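You operate a simulated robot arm through the tools that you are given. There is no shell and no other tool. Be economical: measure what you need, move in short steps, check, and stop when the job is done.

You run a simulated two-armed robot. Do the job below in one go: nothing can be reset, and whatever is moved stays where it is left.

JOB
Pick up the white bottle from the field table top with one hand, pass it to the other hand and put it on the shelf under the field table. Set down upright: bottle.

Only the result counts: the job must be done as asked and must still hold three seconds after the hand-in. Knocking over, shifting, dropping, spilling or breaking anything else fails it.

ROBOT AND FRAMES
Two 6-joint arms with two-finger grippers on one trunk, on a base that drives. Base frame: it is fixed to the floor where the robot stands at the start and does not move with it; the origin is under the middle of the robot, x ahead of it, y to its left, z up. Lengths are in mm, angles in rad, forces in N, time in s.
The left shoulder is at the start at [61, 143, 875], the right one opposite. With the tool pointing down near the work surface each hand reaches from about 320 to 720 mm from the robot's upright axis, wherever it stands, measured 20 degrees to its own side. Places, roughly: shelf under the field table [800, 1100, 300]. Payload 2.45 kg a hand.
The tool frame of a hand sits at the grasp point between the pads (the TCP): z along the fingers, y along the line on which they close. The tips reach 26 mm beyond it. The gripper opens to 96 mm. The gripper's body begins 69 mm behind the TCP.
Orientation is told as [roll, pitch, yaw] about the base's x, y, z axes, in that order, counted from this pose: with the fingers straight down and closing along the base's y, the tool's x points along the base's -x, its y along +y and its z along -z.

CONTROLS
- The arms move only by the tool arm_command. It takes "left_steps", "right_steps" or both (then of equal length, played together; a hand with none holds still); each is text: rows parted by semicolons, each of 7 numbers parted by spaces: the shift along the base's x, y, z in mm, then the turn, a rotation vector about the base's x, y, z in rad, then the opening, from 0 (shut) to 1 (fully open). In form: x y z ax ay az claw; .... A call has 1 to 20 rows; each row shifts and turns the commanded pose from where the row before left it. Rows are played at 5 a second. More than 50 mm and 0.15 rad between two rows, or a gripper value outside its range, and nothing of the call is played. A pose out of reach is approached as far as the arm can. The call stops where the force on the tool passes 40 N (or 10 N more than at its start, if that is more) or the arm is blocked; 0.2 s more then pass. Each finger halts on what it meets, pressing with about 25 N; the grip force reading is that of the motor and also rises with nothing between the fingers. The clock runs only during rows and for 0.2 s after the last one: add rows that do not move to give the fingers time. The reply holds the time, the measured pose of the TCP, the force on the tool along the base axes, the opening and the grip force, in the units named above and with some noise, with the torque about the TCP (base axes, N m) and any sound that the robot's microphone picked up.
- Cameras (640 x 400 px; columns grow to the right, rows downward): "scene" is now at [133.6, 14.6, 1486.7]; the picture's right is [-0.02, -1.00, 0.00], its down [-0.73, 0.01, -0.68] and it looks along [0.68, -0.01, -0.73] (base axes); focal length 263 px, centre (320, 200). "left" rides on the left gripper at [82, -3, -98] in its tool frame; the picture's right is [0.04, 1.00, 0.00], its down [-0.73, 0.03, -0.68] and it looks along [-0.68, 0.03, 0.73] (tool axes); focal length 256 px, centre (320, 200). "right" rides on the right gripper at [81, 3, -98] in its tool frame; the picture's right is [-0.04, 1.00, 0.00], its down [-0.73, -0.03, -0.68] and it looks along [-0.68, -0.03, 0.73] (tool axes); focal length 256 px, centre (320, 200). There is no depth. A picture from a camera that has moved, and an enlarged one, comes with that camera's place and axes in the base frame and with its lens. The place of the scene camera against the robot may be out by one fixed shift of up to 25 mm in any direction.
- grab_frame(camera): a new picture of that camera. The clock stands still meanwhile.
- lift_body(by): slides the trunk up (or, below 0, down) by that many mm; the arms and the scene camera ride with it, the base frame stays. It gives what a move gives, with no picture.
- drive_base(legs): drives the robot by 1 to 6 legs, each [ahead, turn to the left] in mm and rad, along the robot's own axes; the way and the turn of a leg run together, so that a leg with both is an arc; at most 1500 mm and 3.142 rad a leg. The arms and the cameras ride along, it lands a little off, and it stops where it bumps. It gives what a move gives.
- turn_head(pan, tilt): turns the head with the scene camera to pan (to the left, within 1.501 rad either way) and tilt (down, from -0.506 to 1.204), counted from straight ahead of the robot. It gives what a move gives.
- zoom(camera, box): a new picture of the part [left, top, right, bottom] of that camera's present view, enlarged. The clock stands still meanwhile.
- job_done(): hands the job in; it is judged then, once.

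Work in short steps. Places have to be worked out from the pictures, the camera data and where the tool is seen: move nearer, look again, correct. Check each grasp and each placing, and mend what went wrong. You have 120 turns and 88 pictures in all, those below and enlarged ones among them. Open the grippers and draw the arms clear of the work before you hand the job in, unless the task says otherwise; then end with one line.

The tools are called after "Request:" as a command line: name --argument value ..., lists and objects as JSON in quotes. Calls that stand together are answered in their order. arm_command: Moves the arms, as the interface text tells. Its arguments: {"type":"object","properties":{"left_steps":{"type":"string"},"right_steps":{"type":"string"}},"required":[]} The other tools are called the same way: lift_body (by) slides the trunk up or down; drive_base (legs) drives the base; turn_head (pan, tilt) turns the head that bears the scene camera; grab_frame (camera) takes a picture; zoom (camera, box) takes an enlarged picture of a part of a camera's view; job_done () hands the job in.

At the start:

```text
time_s: 0.0
left_ee_pos: [549.5, 258.0, 1046.0]
left_ee_rot: [0.0, -0.003, -0.009]
left_wrist_force: [-0.8, -0.2, -0.2]
left_ft_torque: [0.0, 0.04, 0.02]
left_finger_gap: 95.9
left_gripper_force: 0.0
right_ee_pos: [559.7, -257.3, 1038.4]
right_ee_rot: [-0.001, 0.0, -0.007]
right_wrist_force: [0.1, 0.4, 0.0]
right_ft_torque: [0.02, 0.01, -0.01]
right_finger_gap: 95.8
right_gripper_force: 0.0
trunk travel left (down, up): [-500.0, 90.0]
robot x, y, heading: [0.9, -0.4, -0.004]
head pan, tilt: [-0.017, 0.824]
```

scene: 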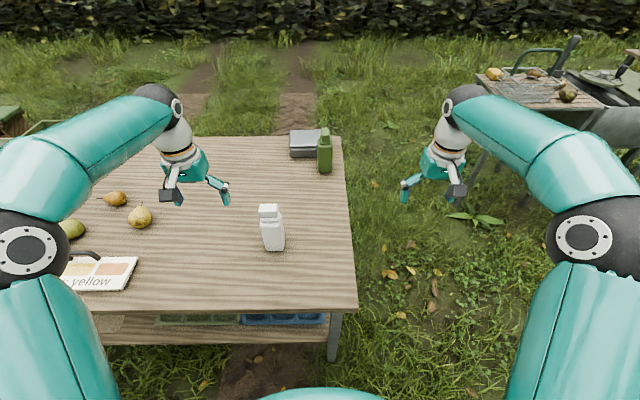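
right: 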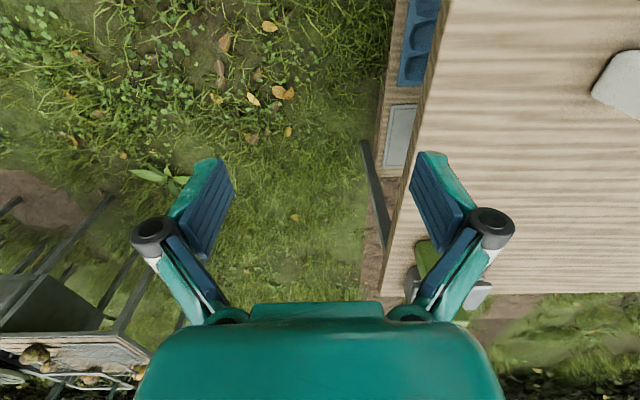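
left: 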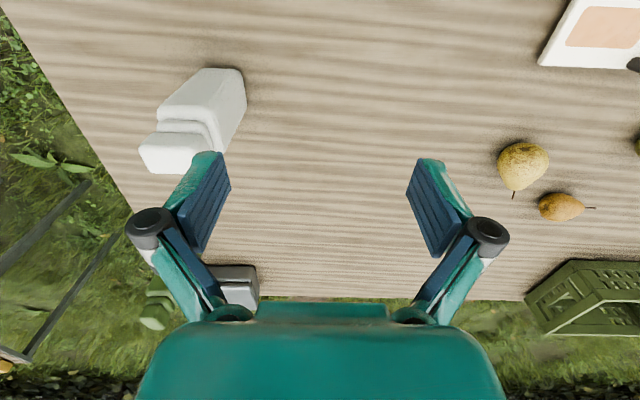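

The bottle stands on the table near x≈580, y≈145, and the shelf carries trays. First I look left to see how far the table and the shelf reach.

Request:
turn_head --pan 0.7 --tilt 0.8

Request:
grab_frame --camera "scene"

Request:
zoom --camera "left" --box '[100, 20, 300, 200]'

```text
time_s: 1.1
left_ee_pos: [549.7, 257.4, 1045.7]
left_ee_rot: [-0.002, -0.001, -0.01]
left_wrist_force: [-0.8, -0.1, -0.5]
left_ft_torque: [0.01, 0.02, 0.0]
left_finger_gap: 96.2
left_gripper_force: 0.1
right_ee_pos: [559.2, -256.9, 1038.4]
right_ee_rot: [0.0, -0.002, -0.005]
right_wrist_force: [-0.3, -0.3, 0.0]
right_ft_torque: [-0.01, -0.01, -0.03]
right_finger_gap: 95.9
right_gripper_force: 0.0
trunk travel left (down, up): [-500.0, 90.0]
robot x, y, heading: [1.4, 2.4, -0.004]
head pan, tilt: [0.7, 0.799]
```

```text
84 pictures are left
camera scene: at [115.9, 67.8, 1488.6], right [0.64, -0.77, 0.0], down [-0.55, -0.46, -0.7], along [0.53, 0.45, -0.72], focal length 263 px, centre (320, 200)
```

scene: 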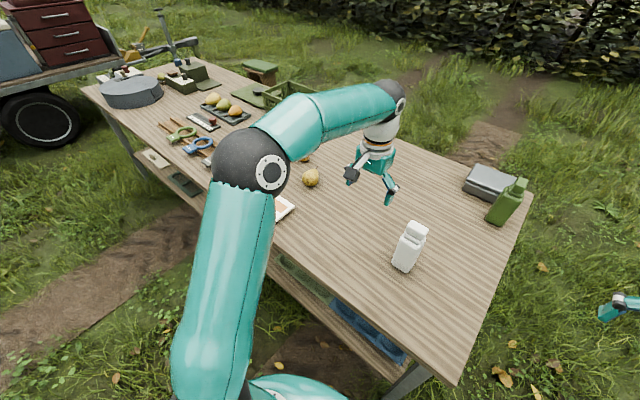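

```text
2.22 times, centred on (200, 110) of left
camera zoom: at [470.3, 256.0, 1143.5], right [-0.03, 1.0, 0.0], down [0.73, 0.02, 0.68], along [0.68, 0.02, -0.73], focal length 569 px, centre (587, 400)
```

zoom: 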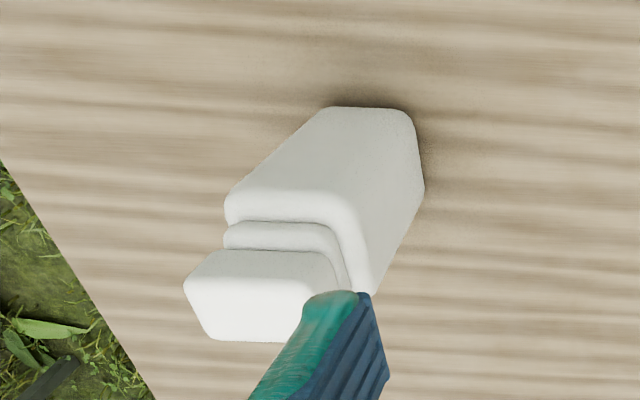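

The table runs about 2 m to the left and the bottle is a square‑shouldered block with a cap. I move the left hand back and in front of the bottle to triangulate it.

Request:
arm_command --left_steps "-40 -40 0 0 0 0 1; -40 -40 0 0 0 0 1; -20 -30 0 0 0 0 1; 0 0 0 0 0 0 1"

Request:
grab_frame --camera "left"

```text
refused: row 1 steps farther than a row can; nothing moved
```

```text
82 pictures are left
camera left: at [470.3, 256.0, 1143.5], right [-0.03, 1.0, 0.0], down [0.73, 0.02, 0.68], along [0.68, 0.02, -0.73], focal length 256 px, centre (320, 200)
```

left: 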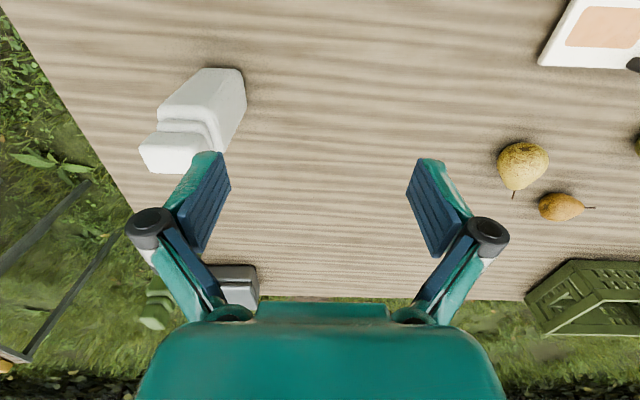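

The step was too long (50 mm limit counts the total), so I repeat it with smaller rows.

Request:
arm_command --left_steps "-30 -35 0 0 0 0 1; -35 -35 0 0 0 0 1; -35 -35 0 0 0 0 1; 0 0 0 0 0 0 1; 0 0 0 0 0 0 1"

Request:
grab_frame --camera "left"

```text
time_s: 2.3
left_ee_pos: [450.7, 154.1, 1048.3]
left_ee_rot: [0.0, -0.001, -0.009]
left_wrist_force: [0.5, 1.1, 0.8]
left_ft_torque: [-0.01, -0.03, -0.02]
left_finger_gap: 96.0
left_gripper_force: 0.1
right_ee_pos: [559.0, -257.7, 1037.7]
right_ee_rot: [0.0, -0.002, -0.007]
right_wrist_force: [-0.3, -1.0, -0.5]
right_ft_torque: [-0.02, 0.0, 0.01]
right_finger_gap: 96.0
right_gripper_force: 0.0
trunk travel left (down, up): [-500.0, 90.0]
robot x, y, heading: [-2.4, -3.2, 0.003]
head pan, tilt: [0.7, 0.799]
```

```text
81 pictures are left
camera left: at [370.4, 152.2, 1145.9], right [-0.03, 1.0, 0.0], down [0.73, 0.02, 0.68], along [0.68, 0.02, -0.73], focal length 256 px, centre (320, 200)
```

left: 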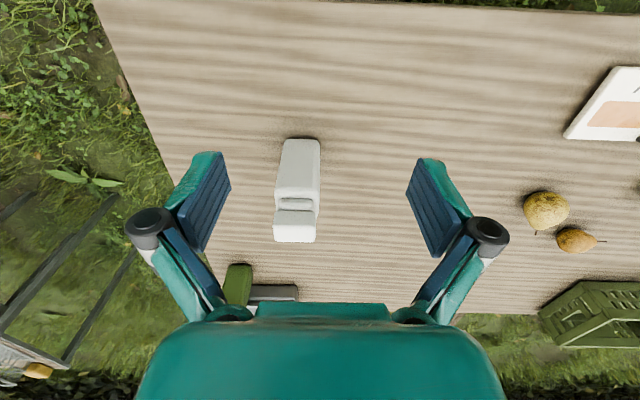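

Triangulating the two wrist views puts the table at z≈778, the bottle centre near (602, 130), about 50×45 mm and with its top near 950. I place the left hand above it and check.

Request:
arm_command --left_steps "45 -10 0 0 0 0 1; 45 -10 0 0 0 0 1; 30 -4 0 0 0 0 1; 0 0 0 0 0 0 1; 0 0 0 0 0 0 1"

Request:
grab_frame --camera "left"

Request:
grab_frame --camera "scene"

```text
time_s: 3.5
left_ee_pos: [570.4, 132.5, 1044.1]
left_ee_rot: [-0.001, 0.001, -0.009]
left_wrist_force: [1.3, -0.9, -0.2]
left_ft_torque: [0.02, 0.0, 0.04]
left_finger_gap: 95.9
left_gripper_force: 0.0
right_ee_pos: [560.3, -256.4, 1038.4]
right_ee_rot: [0.0, 0.001, -0.008]
right_wrist_force: [-0.3, 1.4, -0.1]
right_ft_torque: [0.0, 0.01, 0.01]
right_finger_gap: 96.1
right_gripper_force: 0.0
trunk travel left (down, up): [-500.0, 90.0]
robot x, y, heading: [-0.1, 1.8, -0.011]
head pan, tilt: [0.7, 0.799]
```

```text
80 pictures are left
camera left: at [490.2, 129.5, 1142.8], right [-0.03, 1.0, 0.0], down [0.73, 0.02, 0.68], along [0.68, 0.02, -0.73], focal length 256 px, centre (320, 200)
```

left: 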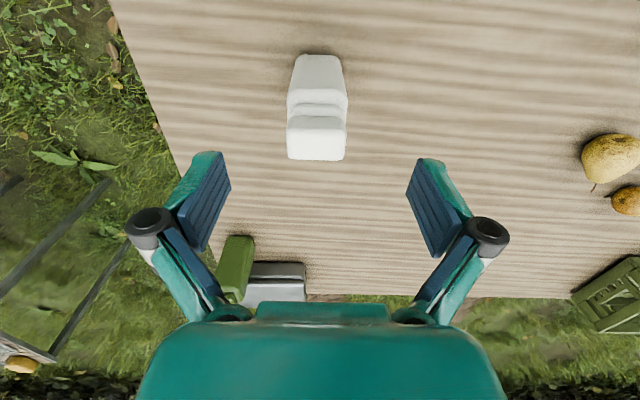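

```text
79 pictures are left
camera scene: at [116.4, 67.8, 1488.5], right [0.64, -0.76, 0.0], down [-0.55, -0.46, -0.7], along [0.53, 0.45, -0.72], focal length 263 px, centre (320, 200)
```

scene: 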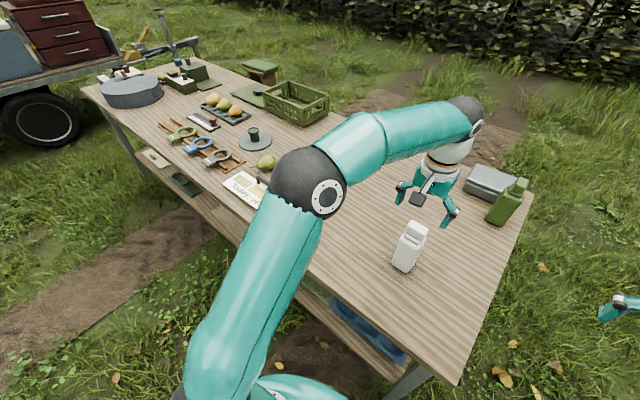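

The cap top is at z≈955, centred around (599, 130), 52 mm wide, so the fingers clear it. I centre over it and go down to grip the cap.

Request:
arm_command --left_steps "29 -2 0 0 0 0 1; 0 0 -30 0 0 0 1; 0 0 -30 0 0 0 1; 0 0 -25 0 0 0 1; 0 0 -20 0 0 0 1; 0 0 0 0 0 0 1; 0 0 0 0 0 0 1"

Request:
grab_frame --camera "left"

```text
time_s: 5.1
left_ee_pos: [600.6, 126.8, 940.7]
left_ee_rot: [-0.002, -0.004, -0.007]
left_wrist_force: [0.1, -0.6, 0.7]
left_ft_torque: [-0.01, -0.05, 0.01]
left_finger_gap: 96.1
left_gripper_force: 0.0
right_ee_pos: [560.7, -258.8, 1037.4]
right_ee_rot: [0.0, 0.0, -0.006]
right_wrist_force: [0.7, 0.0, -0.1]
right_ft_torque: [-0.01, 0.01, 0.02]
right_finger_gap: 95.9
right_gripper_force: 0.2
trunk travel left (down, up): [-500.0, 90.0]
robot x, y, heading: [-1.9, -1.9, 0.002]
head pan, tilt: [0.7, 0.799]
```

```text
78 pictures are left
camera left: at [519.6, 124.7, 1037.7], right [-0.03, 1.0, 0.0], down [0.73, 0.02, 0.68], along [0.68, 0.02, -0.73], focal length 256 px, centre (320, 200)
```

left: 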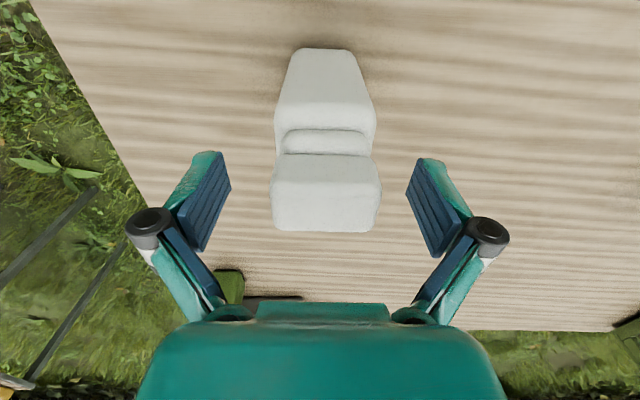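

The cap lies between the fingers about 3 mm to +y. I centre and close.

Request:
arm_command --left_steps "3 3 0 0 0 0 1; 0 0 0 0 0 0 0; 0 0 0 0 0 0 0; 0 0 0 0 0 0 0; 0 0 0 0 0 0 0; 0 0 0 0 0 0 0"

Request:
grab_frame --camera "left"

```text
time_s: 6.5
left_ee_pos: [603.4, 128.2, 940.0]
left_ee_rot: [-0.003, -0.002, -0.01]
left_wrist_force: [-0.1, -0.5, 1.9]
left_ft_torque: [0.02, 0.09, 0.04]
left_finger_gap: 49.1
left_gripper_force: 25.1
right_ee_pos: [560.4, -257.9, 1037.9]
right_ee_rot: [-0.001, 0.001, -0.008]
right_wrist_force: [0.3, 0.4, -0.1]
right_ft_torque: [0.0, 0.0, 0.02]
right_finger_gap: 96.0
right_gripper_force: 0.0
trunk travel left (down, up): [-500.0, 90.0]
robot x, y, heading: [-0.4, 1.1, -0.005]
head pan, tilt: [0.7, 0.799]
```

```text
77 pictures are left
camera left: at [522.6, 127.2, 1037.9], right [-0.03, 1.0, 0.0], down [0.73, 0.02, 0.68], along [0.68, 0.02, -0.73], focal length 256 px, centre (320, 200)
```

left: 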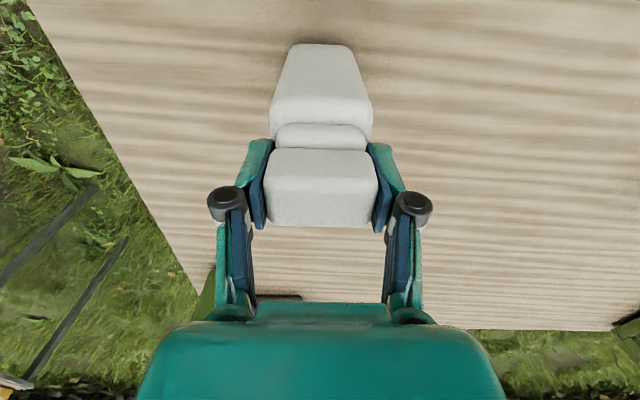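

The cap is held (gap 49, 25 N). I lift 100 mm, shifting toward the middle, while the right hand starts tilting its fingers forward.

Request:
arm_command --left_steps "0 0 15 0 0 0 0; 0 0 25 0 0 0 0; 0 0 30 0 0 0 0; 0 0 30 0 0 0 0; 0 -30 0 0 0 0 0; 0 -30 0 0 0 0 0; 0 -30 0 0 0 0 0; 0 0 0 0 0 0 0; 0 0 0 0 0 0 0" --right_steps "-10 0 0 0 -0.12 0 1; -10 0 0 0 -0.12 0 1; -20 0 -10 0 -0.12 0 1; -20 0 -10 0 -0.12 0 1; -20 0 -10 0 -0.12 0 1; -20 0 -10 0 -0.12 0 1; -20 0 -20 0 -0.12 0 1; -20 0 -20 0 -0.12 0 1; 0 0 0 0 0 0 1"

Request:
turn_head --pan 0 --tilt 0.8

Request:
grab_frame --camera "scene"

Request:
grab_frame --camera "right"

```text
time_s: 8.5
left_ee_pos: [601.4, 40.7, 1040.7]
left_ee_rot: [0.0, -0.002, -0.009]
left_wrist_force: [-1.1, -0.6, -4.3]
left_ft_torque: [-0.02, -0.01, -0.02]
left_finger_gap: 49.2
left_gripper_force: 25.0
right_ee_pos: [455.2, -277.9, 975.1]
right_ee_rot: [-0.03, -0.894, -0.01]
right_wrist_force: [-0.4, 0.9, -0.1]
right_ft_torque: [0.0, -0.01, -0.01]
right_finger_gap: 96.1
right_gripper_force: 0.1
right hand out of reach, approached as far as the arm can: row 6, 7, 8
trunk travel left (down, up): [-500.0, 90.0]
robot x, y, heading: [0.1, 1.1, 0.002]
head pan, tilt: [0.7, 0.799]
```

```text
time_s: 9.6
left_ee_pos: [600.7, 40.3, 1041.2]
left_ee_rot: [-0.002, -0.003, -0.008]
left_wrist_force: [-0.6, 1.3, -4.2]
left_ft_torque: [0.01, -0.02, 0.0]
left_finger_gap: 48.8
left_gripper_force: 24.7
right_ee_pos: [457.1, -277.8, 974.6]
right_ee_rot: [-0.027, -0.896, -0.01]
right_wrist_force: [0.4, -0.2, -0.7]
right_ft_torque: [-0.01, -0.02, -0.01]
right_finger_gap: 96.0
right_gripper_force: 0.1
trunk travel left (down, up): [-500.0, 90.0]
robot x, y, heading: [2.6, 2.4, -0.002]
head pan, tilt: [0.0, 0.799]
```

```text
76 pictures are left
camera scene: at [135.2, 16.0, 1488.6], right [0.0, -1.0, 0.0], down [-0.72, 0.0, -0.7], along [0.7, 0.0, -0.72], focal length 263 px, centre (320, 200)
```

scene: 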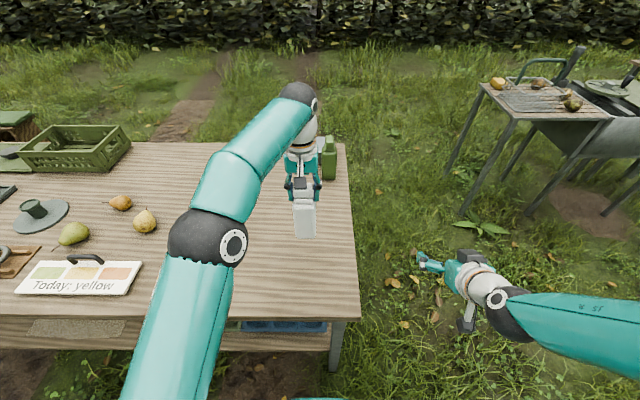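

```text
75 pictures are left
camera right: at [328.7, -269.6, 972.8], right [0.06, 1.0, 0.01], down [-0.07, -0.01, 1.0], along [1.0, -0.06, 0.07], focal length 256 px, centre (320, 200)
```

right: 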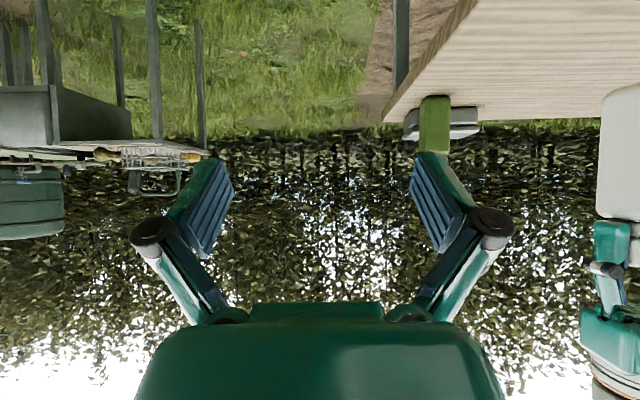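

The bottle is up (about 0.43 kg). Now I bring the right hand across at x≈460–480 in front of the bottle and look.

Request:
arm_command --right_steps "5 40 0 0 0 0 1; 5 40 0 0 0 0 1; 5 40 0 0 0 0 1; 5 40 0 0 0 0 1; 5 40 0 0 0 0 1; 5 40 0 0 0 0 1; 5 40 0 0 0 0 1; 5 18 0 0 0 0 1; 0 0 0 0 0 0 1; 0 0 0 0 0 0 1"

Request:
grab_frame --camera "right"

Request:
grab_frame --camera "scene"

```text
time_s: 11.8
left_ee_pos: [601.0, 42.1, 1040.3]
left_ee_rot: [-0.002, -0.002, -0.008]
left_wrist_force: [0.1, -0.2, -4.7]
left_ft_torque: [0.03, -0.03, 0.01]
left_finger_gap: 49.2
left_gripper_force: 24.6
right_ee_pos: [498.8, 20.0, 975.9]
right_ee_rot: [-0.03, -0.896, -0.009]
right_wrist_force: [0.6, 1.5, 0.0]
right_ft_torque: [0.01, 0.0, -0.02]
right_finger_gap: 95.9
right_gripper_force: 0.0
right hand out of reach, approached as far as the arm can: row 1
trunk travel left (down, up): [-500.0, 90.0]
robot x, y, heading: [0.4, -0.7, -0.002]
head pan, tilt: [0.0, 0.799]
```

```text
74 pictures are left
camera right: at [371.6, 28.6, 974.8], right [0.06, 1.0, 0.01], down [-0.07, -0.01, 1.0], along [1.0, -0.06, 0.07], focal length 256 px, centre (320, 200)
```

right: 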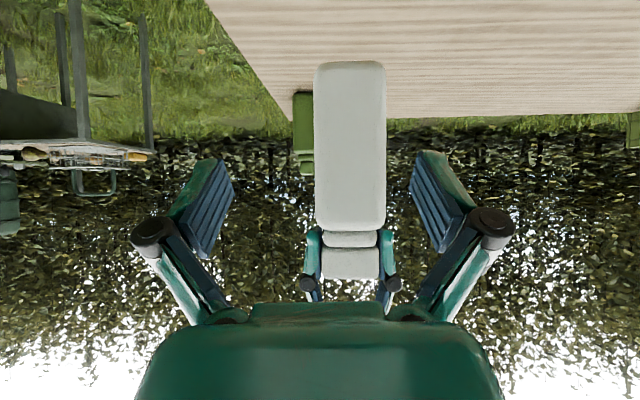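

```text
73 pictures are left
camera scene: at [135.3, 16.0, 1488.5], right [0.0, -1.0, 0.0], down [-0.72, 0.0, -0.7], along [0.7, 0.0, -0.72], focal length 263 px, centre (320, 200)
```

scene: 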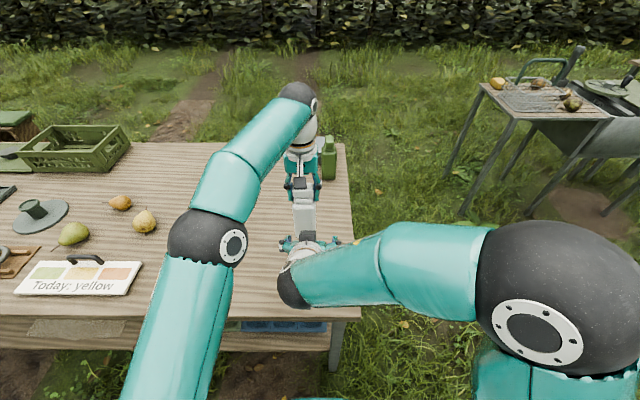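

The bottle is seen ahead: front x≈578, centre y≈40, base z≈880, about 59 mm wide. I align the right hand, then slide forward around the body.

Request:
arm_command --right_steps "0 20 -12 0.03 0 0 1; 0 0 -12 0 0 0 1; 30 0 0 0 0 0 1; 30 0 0 0 0 0 1; 20 0 0 0 0 0 1; 0 0 0 0 0 0 1; 0 0 0 0 0 0 1"

Request:
grab_frame --camera "right"

Request:
zoom --camera "scene" --box '[220, 120, 420, 320]'

```text
time_s: 13.3
left_ee_pos: [602.1, 40.0, 1040.7]
left_ee_rot: [-0.001, -0.003, -0.008]
left_wrist_force: [-0.7, -0.4, -5.7]
left_ft_torque: [0.03, 0.01, 0.01]
left_finger_gap: 48.9
left_gripper_force: 24.1
right_ee_pos: [580.4, 40.3, 954.0]
right_ee_rot: [0.017, -0.895, -0.046]
right_wrist_force: [-0.3, 0.8, -0.2]
right_ft_torque: [0.0, -0.01, 0.02]
right_finger_gap: 95.8
right_gripper_force: 0.0
trunk travel left (down, up): [-500.0, 90.0]
robot x, y, heading: [3.9, 1.2, 0.002]
head pan, tilt: [0.0, 0.799]
```

```text
72 pictures are left
camera right: at [452.9, 48.4, 951.7], right [0.06, 1.0, 0.04], down [-0.07, -0.04, 1.0], along [1.0, -0.06, 0.07], focal length 256 px, centre (320, 200)
```

right: 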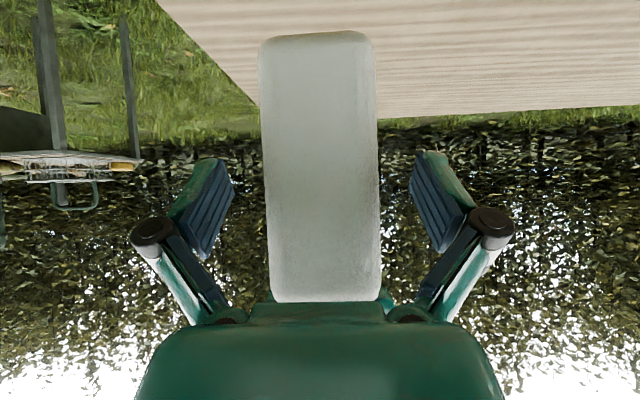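

```text
2.00 times, centred on (320, 220) of scene
camera zoom: at [135.6, 15.9, 1488.5], right [0.0, -1.0, 0.0], down [-0.72, 0.0, -0.7], along [0.7, 0.0, -0.72], focal length 526 px, centre (320, 160)
```

zoom: 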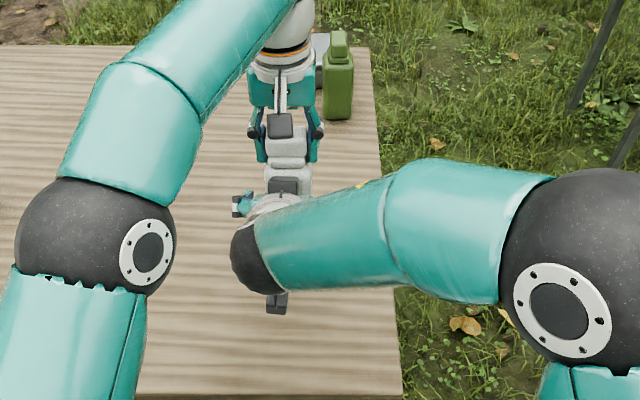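

The fingers straddle the body with good centring; I correct a small yaw, go 20 mm further and close the right hand.

Request:
arm_command --right_steps "10 0 0 -0.01 0 0.035 1; 10 0 0 0 0 0 1; 0 0 0 0 0 0 1; 0 0 0 0 0 0 0.7; 0 0 0 0 0 0 0.6; 0 0 0 0 0 0 0; 0 0 0 0 0 0 0; 0 0 0 0 0 0 0; 0 0 0 0 0 0 0"

Request:
grab_frame --camera "right"

```text
time_s: 15.3
left_ee_pos: [602.4, 40.3, 1041.1]
left_ee_rot: [-0.002, -0.005, -0.008]
left_wrist_force: [16.6, 2.2, -6.6]
left_ft_torque: [-0.01, -0.27, 0.02]
left_finger_gap: 49.0
left_gripper_force: 24.9
right_ee_pos: [599.9, 40.8, 952.1]
right_ee_rot: [0.002, -0.897, 0.004]
right_wrist_force: [-16.9, -2.2, 1.6]
right_ft_torque: [0.13, -1.37, -0.02]
right_finger_gap: 60.5
right_gripper_force: 24.9
trunk travel left (down, up): [-500.0, 90.0]
robot x, y, heading: [-1.1, 1.2, -0.005]
head pan, tilt: [0.0, 0.799]
```

```text
70 pictures are left
camera right: at [472.8, 44.5, 951.7], right [0.02, 1.0, 0.03], down [-0.07, -0.03, 1.0], along [1.0, -0.02, 0.07], focal length 256 px, centre (320, 200)
```

right: 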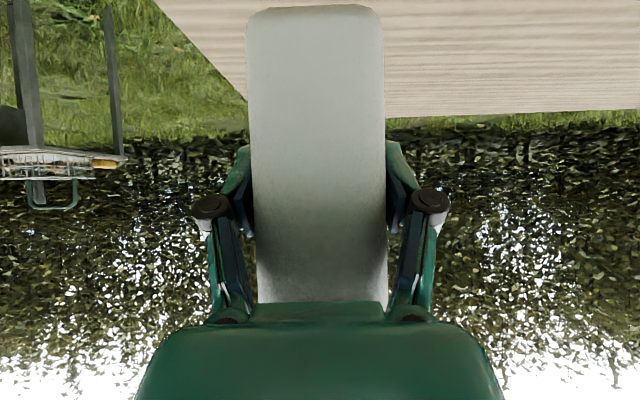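

Both hands hold; a 17 N push along x between the hands shows at the cap. I ease the right hand back slightly to relieve it before releasing.

Request:
arm_command --right_steps "-1 0 0 0 0 0 0; 0 0 0 0 0 0 0; 0 0 0 0 0 0 0"

```text
time_s: 16.1
left_ee_pos: [601.9, 39.8, 1041.5]
left_ee_rot: [-0.002, 0.0, -0.009]
left_wrist_force: [6.4, 2.8, -4.9]
left_ft_torque: [-0.13, -0.24, -0.01]
left_finger_gap: 49.0
left_gripper_force: 24.7
right_ee_pos: [600.1, 39.4, 952.8]
right_ee_rot: [0.004, -0.895, 0.002]
right_wrist_force: [-6.6, -2.9, 1.0]
right_ft_torque: [0.37, -0.39, 0.02]
right_finger_gap: 59.9
right_gripper_force: 25.0
trunk travel left (down, up): [-500.0, 90.0]
robot x, y, heading: [1.4, 1.7, 0.001]
head pan, tilt: [0.0, 0.799]
```

Force fell to 6 N; another 0.6 mm back, then the left hand opens.

Request:
arm_command --right_steps "-0.6 -0.2 0 0 0 0 0; 0 0 0 0 0 0 0; 0 0 0 0 0 0 0; 0 0 0 0 0 0 0; 0 0 0 0 0 0 0" --left_steps "0 0 0 0 0 0 0; 0 0 0 0 0 0 0.8; 0 0 0 0 0 0 1; 0 0 0 0 0 0 1; 0 0 0 0 0 0 1"

Request:
grab_frame --camera "left"

Request:
grab_frame --camera "right"

```text
time_s: 17.4
left_ee_pos: [603.1, 39.9, 1041.5]
left_ee_rot: [-0.002, -0.002, -0.009]
left_wrist_force: [0.2, -1.0, 1.3]
left_ft_torque: [-0.01, 0.0, -0.01]
left_finger_gap: 95.9
left_gripper_force: 0.1
right_ee_pos: [599.1, 41.0, 952.1]
right_ee_rot: [0.003, -0.895, 0.001]
right_wrist_force: [0.6, -0.5, -0.5]
right_ft_torque: [0.01, 0.02, -0.01]
right_finger_gap: 58.0
right_gripper_force: 25.4
trunk travel left (down, up): [-500.0, 90.0]
robot x, y, heading: [-0.6, 1.1, -0.002]
head pan, tilt: [0.0, 0.799]
```

```text
69 pictures are left
camera left: at [521.6, 38.4, 1138.5], right [-0.03, 1.0, 0.0], down [0.73, 0.02, 0.68], along [0.68, 0.02, -0.73], focal length 256 px, centre (320, 200)
```

left: 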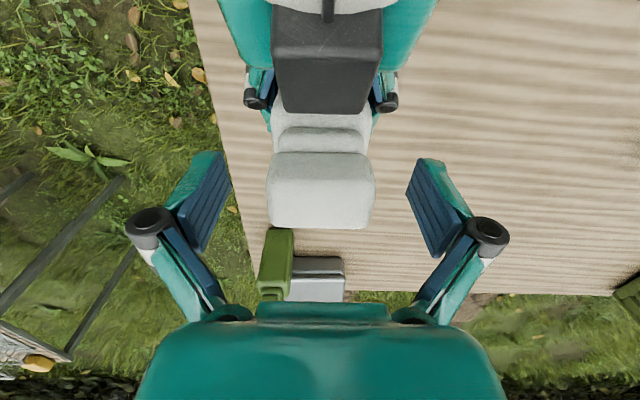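

```text
68 pictures are left
camera right: at [471.4, 44.5, 951.3], right [0.02, 1.0, 0.03], down [-0.07, -0.03, 1.0], along [1.0, -0.02, 0.07], focal length 256 px, centre (320, 200)
```

right: 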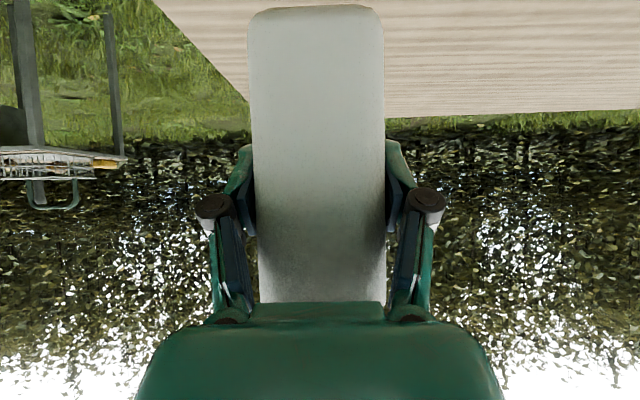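

The right hand has the bottle upright and the left is open. I raise the left hand clear and re-read the right wrist load.

Request:
arm_command --left_steps "0 0 25 0 0 0 1; 0 0 35 0 0 0 1; 0 30 20 0 0 0 1; 0 45 0 0 0 0 1; 0 45 0 0 0 0 1; 0 45 0 0 0 0 1; 0 45 0 0 0 0 1; 0 0 0 0 0 0 1; 0 0 0 0 0 0 1"

Request:
grab_frame --camera "scene"

```text
time_s: 19.4
left_ee_pos: [584.9, 252.2, 1111.9]
left_ee_rot: [-0.002, -0.002, -0.01]
left_wrist_force: [1.2, 0.5, 0.2]
left_ft_torque: [-0.01, 0.02, 0.01]
left_finger_gap: 96.3
left_gripper_force: 0.1
left hand out of reach, approached as far as the arm can: row 2, 3
right_ee_pos: [599.2, 39.8, 953.4]
right_ee_rot: [0.001, -0.896, 0.001]
right_wrist_force: [0.0, -0.7, 0.1]
right_ft_torque: [0.0, 0.01, 0.01]
right_finger_gap: 57.9
right_gripper_force: 24.8
trunk travel left (down, up): [-500.0, 90.0]
robot x, y, heading: [1.4, -3.1, 0.001]
head pan, tilt: [0.0, 0.799]
```

```text
67 pictures are left
camera scene: at [135.4, 16.2, 1488.5], right [0.0, -1.0, 0.0], down [-0.72, 0.0, -0.7], along [0.7, 0.0, -0.72], focal length 263 px, centre (320, 200)
```

scene: 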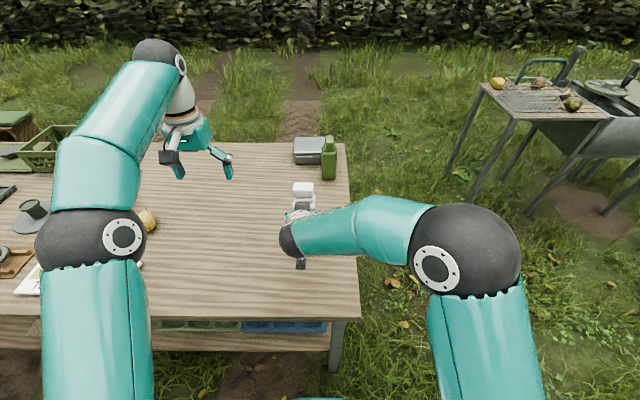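

The bottle is held in the right hand with its base about 100 mm above the table. I drive straight back 550 mm to get the arms off the table and view the shelf.

Request:
drive_base --legs '[[-550, 0]]'

Request:
grab_frame --camera "scene"

Request:
grab_frame --camera "right"

```text
time_s: 22.6
left_ee_pos: [25.9, 251.5, 1112.6]
left_ee_rot: [-0.003, -0.001, -0.006]
left_wrist_force: [0.0, 0.2, -0.6]
left_ft_torque: [0.01, -0.03, -0.01]
left_finger_gap: 95.8
left_gripper_force: 0.1
right_ee_pos: [40.3, 41.3, 953.6]
right_ee_rot: [0.003, -0.894, 0.004]
right_wrist_force: [-0.2, -0.3, 0.1]
right_ft_torque: [0.0, -0.01, -0.01]
right_finger_gap: 57.7
right_gripper_force: 25.2
trunk travel left (down, up): [-500.0, 90.0]
robot x, y, heading: [-561.4, 1.9, -0.002]
head pan, tilt: [0.0, 0.799]
```

```text
66 pictures are left
camera scene: at [-424.0, 15.9, 1488.6], right [0.0, -1.0, 0.0], down [-0.72, 0.0, -0.7], along [0.7, 0.0, -0.72], focal length 263 px, centre (320, 200)
```

scene: 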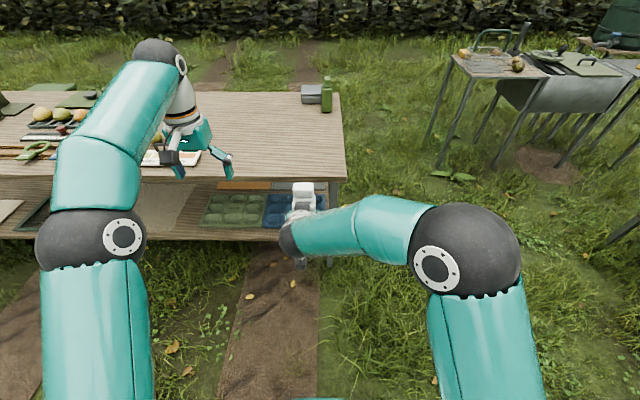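

```text
65 pictures are left
camera right: at [-87.7, 45.0, 951.6], right [0.02, 1.0, 0.03], down [-0.07, -0.03, 1.0], along [1.0, -0.02, 0.07], focal length 256 px, centre (320, 200)
```

right: 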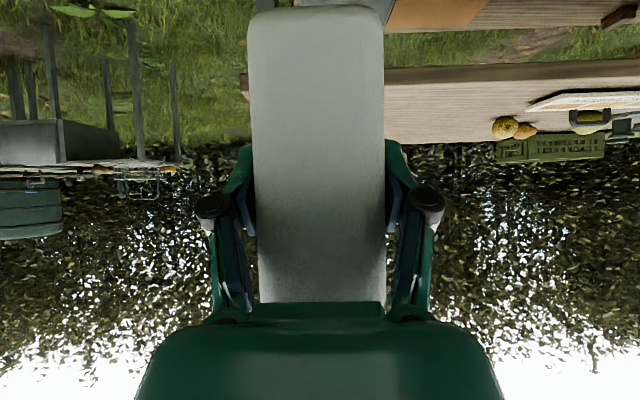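

The shelf shows a blue tray, a green tray and more items to the left. I lower the trunk 400 mm for a level look under the table.

Request:
lift_body --by -400

Request:
turn_head --pan 0.35 --tilt 0.6

Request:
grab_frame --camera "scene"

```text
time_s: 26.4
left_ee_pos: [26.3, 252.7, 712.1]
left_ee_rot: [-0.001, -0.001, -0.006]
left_wrist_force: [0.5, 0.5, 0.2]
left_ft_torque: [0.03, 0.02, 0.0]
left_finger_gap: 95.9
left_gripper_force: 0.0
right_ee_pos: [40.5, 41.7, 554.1]
right_ee_rot: [0.004, -0.896, 0.002]
right_wrist_force: [-0.4, -0.2, 0.2]
right_ft_torque: [-0.03, 0.02, 0.03]
right_finger_gap: 57.6
right_gripper_force: 25.1
trunk travel left (down, up): [-100.0, 490.0]
robot x, y, heading: [-558.3, -3.4, -0.002]
head pan, tilt: [0.0, 0.799]
```

```text
time_s: 27.3
left_ee_pos: [25.5, 252.7, 711.4]
left_ee_rot: [-0.002, 0.0, -0.008]
left_wrist_force: [0.6, 1.1, 0.3]
left_ft_torque: [0.0, 0.03, 0.03]
left_finger_gap: 96.1
left_gripper_force: 0.0
right_ee_pos: [39.7, 41.1, 552.1]
right_ee_rot: [0.004, -0.896, 0.003]
right_wrist_force: [-0.6, 0.8, -0.8]
right_ft_torque: [-0.04, -0.02, -0.01]
right_finger_gap: 57.7
right_gripper_force: 25.0
trunk travel left (down, up): [-100.0, 490.0]
robot x, y, heading: [-559.3, 2.8, 0.006]
head pan, tilt: [0.351, 0.6]
```

```text
64 pictures are left
camera scene: at [-421.2, 46.2, 1105.4], right [0.34, -0.94, 0.0], down [-0.53, -0.19, -0.82], along [0.77, 0.28, -0.57], focal length 263 px, centre (320, 200)
```

scene: 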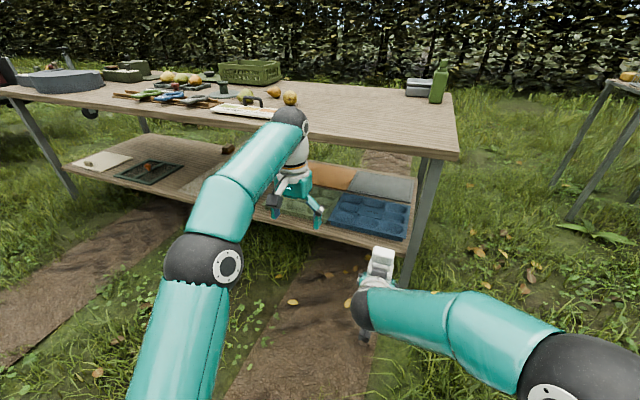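

The left arm hides part of the shelf; I tilt the left hand so its camera looks more level under the table.

Request:
arm_command --left_steps "0 0 0 0 -0.14 0 1; 0 0 0 0 -0.14 0 1; 0 0 0 0 -0.14 0 1; 0 0 0 0 0 0 1; 0 0 0 0 0 0 1"

Request:
grab_frame --camera "left"

```text
time_s: 28.5
left_ee_pos: [26.3, 252.5, 711.8]
left_ee_rot: [0.001, -0.421, -0.007]
left_wrist_force: [0.4, -0.7, 0.2]
left_ft_torque: [0.03, 0.01, -0.01]
left_finger_gap: 95.9
left_gripper_force: 0.1
right_ee_pos: [38.8, 42.6, 554.2]
right_ee_rot: [0.001, -0.896, 0.004]
right_wrist_force: [-0.4, -0.1, -0.4]
right_ft_torque: [0.01, 0.02, 0.01]
right_finger_gap: 57.7
right_gripper_force: 24.5
trunk travel left (down, up): [-100.0, 490.0]
robot x, y, heading: [-557.2, -2.6, -0.001]
head pan, tilt: [0.351, 0.6]
```

```text
63 pictures are left
camera left: at [-87.2, 250.5, 768.2], right [-0.03, 1.0, -0.02], down [0.39, 0.03, 0.92], along [0.92, 0.02, -0.39], focal length 256 px, centre (320, 200)
```

left: 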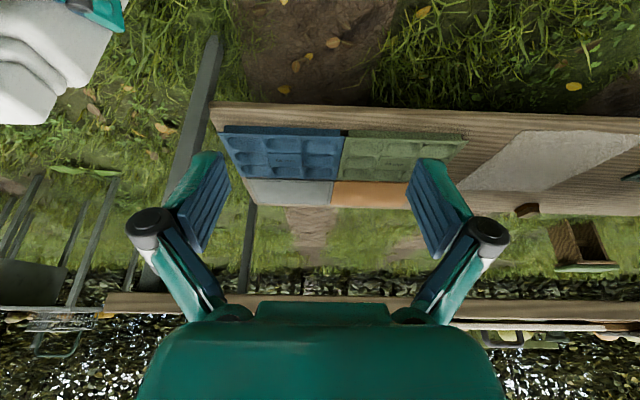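

The shelf front is near x≈425. Between the green tray (to y≈680) and the tan mat (from y≈830) there is a bare wooden strip, which is my target near (505, 755). I retract the left hand to keep it clear of the table edge.

Request:
arm_command --left_steps "-30 0 0 0 0.14 0 1; -40 5 0 0 0.14 0 1; -40 5 0 0 0.14 0 1; -40 10 0 0 0 0 1; -40 10 0 0 0 0 1; 0 0 0 0 0 0 1; 0 0 0 0 0 0 1"

Request:
drive_base --legs '[[0, 1.571], [720, 0], [0, -1.571]]'

Request:
turn_head --pan 0.0 --tilt 0.6

Request:
grab_frame --camera "scene"

Request:
grab_frame --camera "right"

```text
time_s: 30.1
left_ee_pos: [-166.0, 281.0, 714.9]
left_ee_rot: [-0.001, -0.003, -0.008]
left_wrist_force: [-0.1, 0.2, -0.1]
left_ft_torque: [0.0, -0.02, -0.03]
left_finger_gap: 96.2
left_gripper_force: 0.0
right_ee_pos: [40.1, 42.0, 552.9]
right_ee_rot: [0.003, -0.895, 0.005]
right_wrist_force: [-0.3, -0.5, -0.4]
right_ft_torque: [0.01, 0.02, 0.0]
right_finger_gap: 57.6
right_gripper_force: 24.4
trunk travel left (down, up): [-100.0, 490.0]
robot x, y, heading: [-558.5, -2.2, 0.001]
head pan, tilt: [0.351, 0.6]
```

```text
time_s: 33.5
left_ee_pos: [-662.6, 473.6, 715.7]
left_ee_rot: [-0.001, 0.0, 1.164]
left_wrist_force: [-0.5, -0.2, 0.1]
left_ft_torque: [0.04, -0.02, -0.02]
left_finger_gap: 95.8
left_gripper_force: 0.2
right_ee_pos: [-362.6, 568.4, 553.7]
right_ee_rot: [0.005, -0.891, 1.175]
right_wrist_force: [-0.2, 0.1, -0.4]
right_ft_torque: [-0.03, 0.01, -0.02]
right_finger_gap: 57.7
right_gripper_force: 24.7
trunk travel left (down, up): [-100.0, 490.0]
robot x, y, heading: [-513.4, -20.9, 1.211]
head pan, tilt: [0.351, 0.6]
stopped in leg 1: the robot was blocked; the commanded pose is now the measured one
```

```text
time_s: 34.4
left_ee_pos: [-662.1, 472.6, 716.6]
left_ee_rot: [-0.003, 0.0, 1.165]
left_wrist_force: [-0.7, 0.0, 0.6]
left_ft_torque: [-0.07, -0.01, -0.02]
left_finger_gap: 96.0
left_gripper_force: 0.0
right_ee_pos: [-361.4, 570.2, 553.3]
right_ee_rot: [0.004, -0.893, 1.175]
right_wrist_force: [-0.2, -0.2, -0.2]
right_ft_torque: [-0.02, 0.04, 0.01]
right_finger_gap: 57.9
right_gripper_force: 25.3
trunk travel left (down, up): [-100.0, 490.0]
robot x, y, heading: [-512.2, -17.1, 1.207]
head pan, tilt: [0.0, 0.6]
```

```text
62 pictures are left
camera scene: at [-466.3, 136.9, 1105.4], right [0.93, -0.36, 0.0], down [-0.2, -0.53, -0.82], along [0.29, 0.77, -0.57], focal length 263 px, centre (320, 200)
```

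scene: 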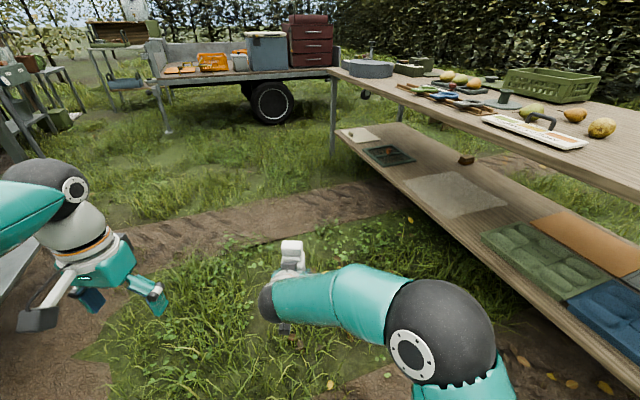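

```text
61 pictures are left
camera right: at [-413.3, 453.5, 552.3], right [-0.91, 0.41, 0.03], down [0.0, -0.08, 1.0], along [0.41, 0.91, 0.07], focal length 256 px, centre (320, 200)
```

right: 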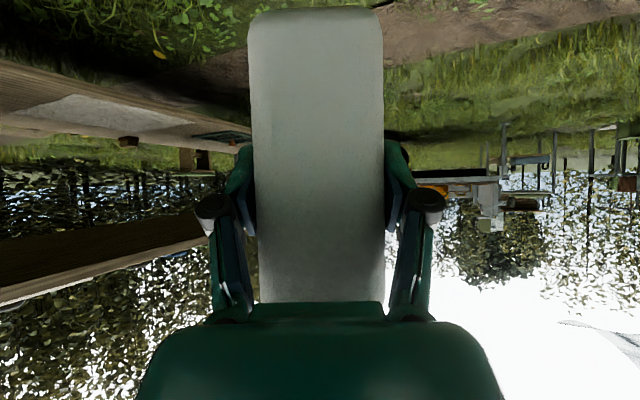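

The turn was blocked by something behind/left. I look to that side before moving again.

Request:
turn_head --pan 1.0 --tilt 0.7

Request:
grab_frame --camera "scene"

Request:
turn_head --pan 1.5 --tilt 0.9

Request:
grab_frame --camera "scene"

```text
time_s: 35.6
left_ee_pos: [-661.8, 473.7, 717.6]
left_ee_rot: [-0.001, 0.0, 1.163]
left_wrist_force: [0.7, 0.0, -1.1]
left_ft_torque: [-0.05, -0.03, 0.03]
left_finger_gap: 95.9
left_gripper_force: 0.0
right_ee_pos: [-360.6, 568.9, 553.2]
right_ee_rot: [0.005, -0.894, 1.176]
right_wrist_force: [0.3, -0.9, 0.0]
right_ft_torque: [-0.03, -0.01, -0.03]
right_finger_gap: 57.5
right_gripper_force: 25.2
trunk travel left (down, up): [-100.0, 490.0]
robot x, y, heading: [-511.4, -20.8, 1.212]
head pan, tilt: [1.0, 0.7]
```

```text
60 pictures are left
camera scene: at [-548.1, 122.7, 1096.8], right [0.8, 0.59, 0.0], down [0.38, -0.52, -0.76], along [-0.45, 0.61, -0.64], focal length 263 px, centre (320, 200)
```

scene: 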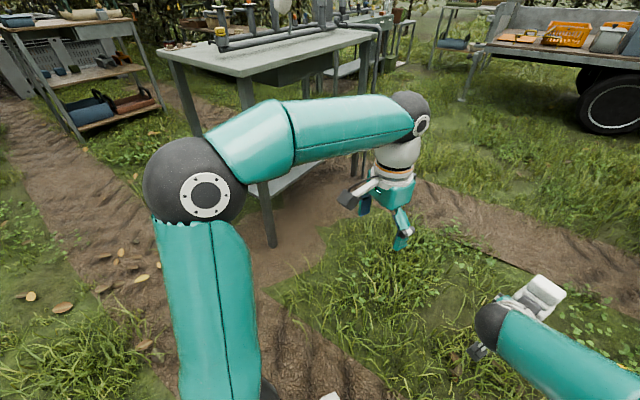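

```text
time_s: 36.6
left_ee_pos: [-661.7, 473.8, 714.9]
left_ee_rot: [0.0, 0.0, 1.163]
left_wrist_force: [0.1, 0.1, 0.1]
left_ft_torque: [-0.02, 0.01, -0.01]
left_finger_gap: 95.9
left_gripper_force: 0.1
right_ee_pos: [-361.7, 569.3, 554.2]
right_ee_rot: [0.005, -0.894, 1.174]
right_wrist_force: [-0.1, 0.1, -0.2]
right_ft_torque: [-0.04, 0.03, 0.0]
right_finger_gap: 57.7
right_gripper_force: 24.7
trunk travel left (down, up): [-100.0, 490.0]
robot x, y, heading: [-513.3, -19.1, 1.208]
head pan, tilt: [1.499, 0.901]
```

```text
59 pictures are left
camera scene: at [-566.1, 86.2, 1080.7], right [0.42, 0.91, 0.0], down [0.71, -0.33, -0.62], along [-0.56, 0.26, -0.78], focal length 263 px, centre (320, 200)
```

scene: 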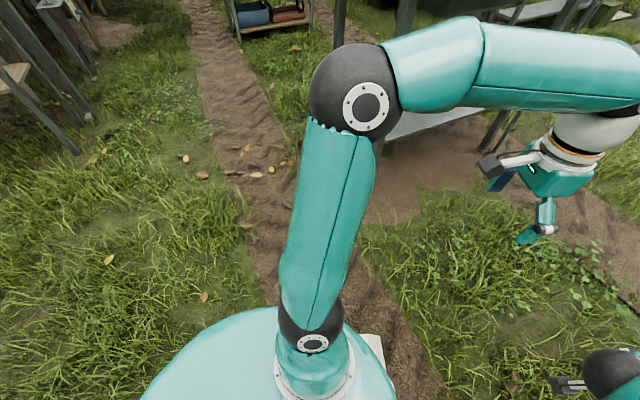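

Nothing obvious near the left arm. I look straight down around the base for what it bumped.

Request:
turn_head --pan 0.6 --tilt 1.2

Request:
grab_frame --camera "scene"

Request:
turn_head --pan -1.2 --tilt 1.0

Request:
grab_frame --camera "scene"

```text
time_s: 37.8
left_ee_pos: [-661.3, 472.4, 715.0]
left_ee_rot: [-0.003, 0.0, 1.164]
left_wrist_force: [-0.9, 0.3, -0.5]
left_ft_torque: [0.01, 0.01, -0.03]
left_finger_gap: 96.0
left_gripper_force: 0.0
right_ee_pos: [-361.7, 568.5, 553.7]
right_ee_rot: [0.005, -0.894, 1.174]
right_wrist_force: [-0.3, 0.0, -0.9]
right_ft_torque: [-0.01, -0.03, 0.01]
right_finger_gap: 58.0
right_gripper_force: 25.0
trunk travel left (down, up): [-100.0, 490.0]
robot x, y, heading: [-513.9, -17.4, 1.208]
head pan, tilt: [0.6, 1.201]
```

```text
58 pictures are left
camera scene: at [-510.8, 108.6, 1060.9], right [0.97, 0.24, 0.0], down [0.22, -0.91, -0.36], along [-0.09, 0.35, -0.93], focal length 263 px, centre (320, 200)
```

scene: 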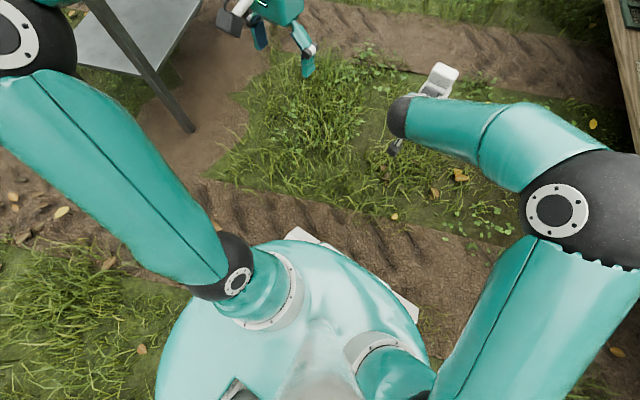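

```text
time_s: 39.6
left_ee_pos: [-660.9, 473.5, 715.7]
left_ee_rot: [-0.001, -0.001, 1.162]
left_wrist_force: [-1.1, -0.1, -0.1]
left_ft_torque: [-0.01, 0.02, -0.01]
left_finger_gap: 95.9
left_gripper_force: 0.0
right_ee_pos: [-361.5, 570.2, 554.0]
right_ee_rot: [0.005, -0.896, 1.173]
right_wrist_force: [0.3, -0.2, 0.1]
right_ft_torque: [-0.02, 0.02, -0.01]
right_finger_gap: 57.7
right_gripper_force: 24.9
trunk travel left (down, up): [-100.0, 490.0]
robot x, y, heading: [-510.9, -18.1, 1.21]
head pan, tilt: [-1.201, 1.0]
```

```text
57 pictures are left
camera scene: at [-428.0, 54.8, 1073.5], right [0.01, -1.0, 0.0], down [-0.84, -0.01, -0.54], along [0.54, 0.0, -0.84], focal length 263 px, centre (320, 200)
```

scene: 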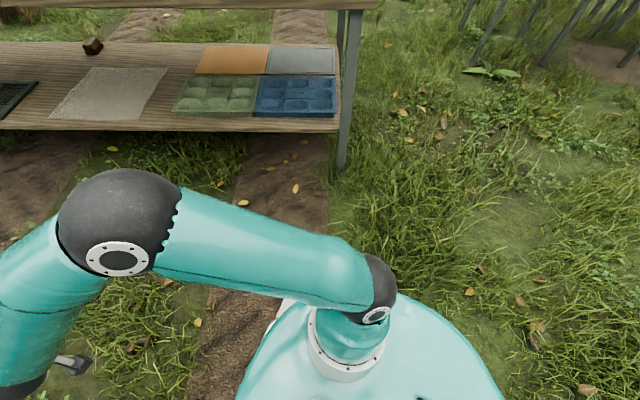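

Still no culprit visible; I check the left hand's view too.

Request:
grab_frame --camera "left"

Request:
turn_head --pan 1.5 --tilt 0.3

Request:
grab_frame --camera "scene"

```text
56 pictures are left
camera left: at [-689.4, 397.4, 814.1], right [-0.93, 0.36, 0.0], down [0.26, 0.69, 0.68], along [0.24, 0.63, -0.73], focal length 256 px, centre (320, 200)
```

left: 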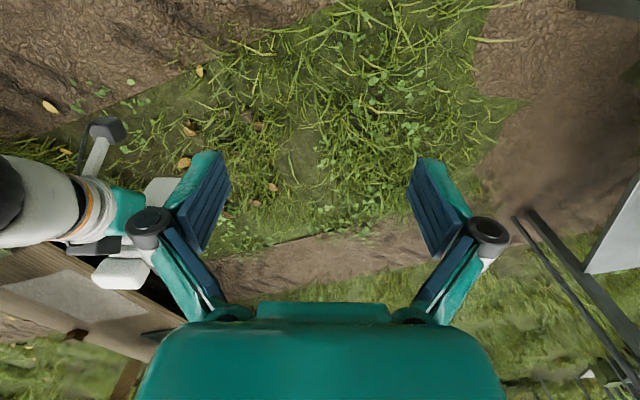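

```text
time_s: 42.0
left_ee_pos: [-661.2, 473.5, 717.0]
left_ee_rot: [0.0, -0.002, 1.164]
left_wrist_force: [0.2, 0.2, 0.6]
left_ft_torque: [-0.05, -0.03, -0.02]
left_finger_gap: 95.9
left_gripper_force: 0.1
right_ee_pos: [-361.8, 568.5, 553.2]
right_ee_rot: [0.005, -0.894, 1.175]
right_wrist_force: [-0.4, -0.2, -0.7]
right_ft_torque: [-0.03, -0.01, -0.02]
right_finger_gap: 57.9
right_gripper_force: 24.5
trunk travel left (down, up): [-100.0, 490.0]
robot x, y, heading: [-510.1, -21.5, 1.207]
head pan, tilt: [1.499, 0.3]
```

```text
55 pictures are left
camera scene: at [-582.3, 93.7, 1133.0], right [0.42, 0.91, 0.0], down [0.27, -0.13, -0.96], along [-0.87, 0.4, -0.3], focal length 263 px, centre (320, 200)
```

scene: 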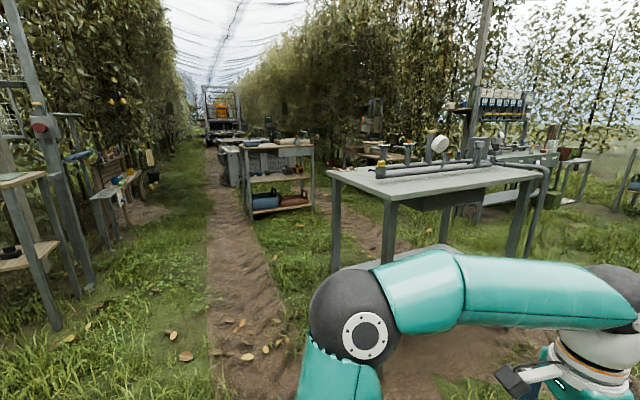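

No contact is visible now. Rather than finish the 90° turn, I try moving ahead along the present heading, which also carries me toward y≈700.

Request:
drive_base --legs '[[350, 0]]'

```text
time_s: 44.3
left_ee_pos: [-534.5, 803.1, 716.8]
left_ee_rot: [-0.002, -0.001, 1.164]
left_wrist_force: [0.9, -0.2, 1.1]
left_ft_torque: [-0.01, 0.03, 0.02]
left_finger_gap: 95.9
left_gripper_force: 0.2
right_ee_pos: [-234.8, 899.3, 554.0]
right_ee_rot: [0.006, -0.892, 1.172]
right_wrist_force: [-0.3, -0.7, -0.4]
right_ft_torque: [-0.03, 0.0, -0.03]
right_finger_gap: 57.8
right_gripper_force: 25.6
trunk travel left (down, up): [-100.0, 490.0]
robot x, y, heading: [-385.6, 312.3, 1.203]
head pan, tilt: [1.499, 0.3]
```

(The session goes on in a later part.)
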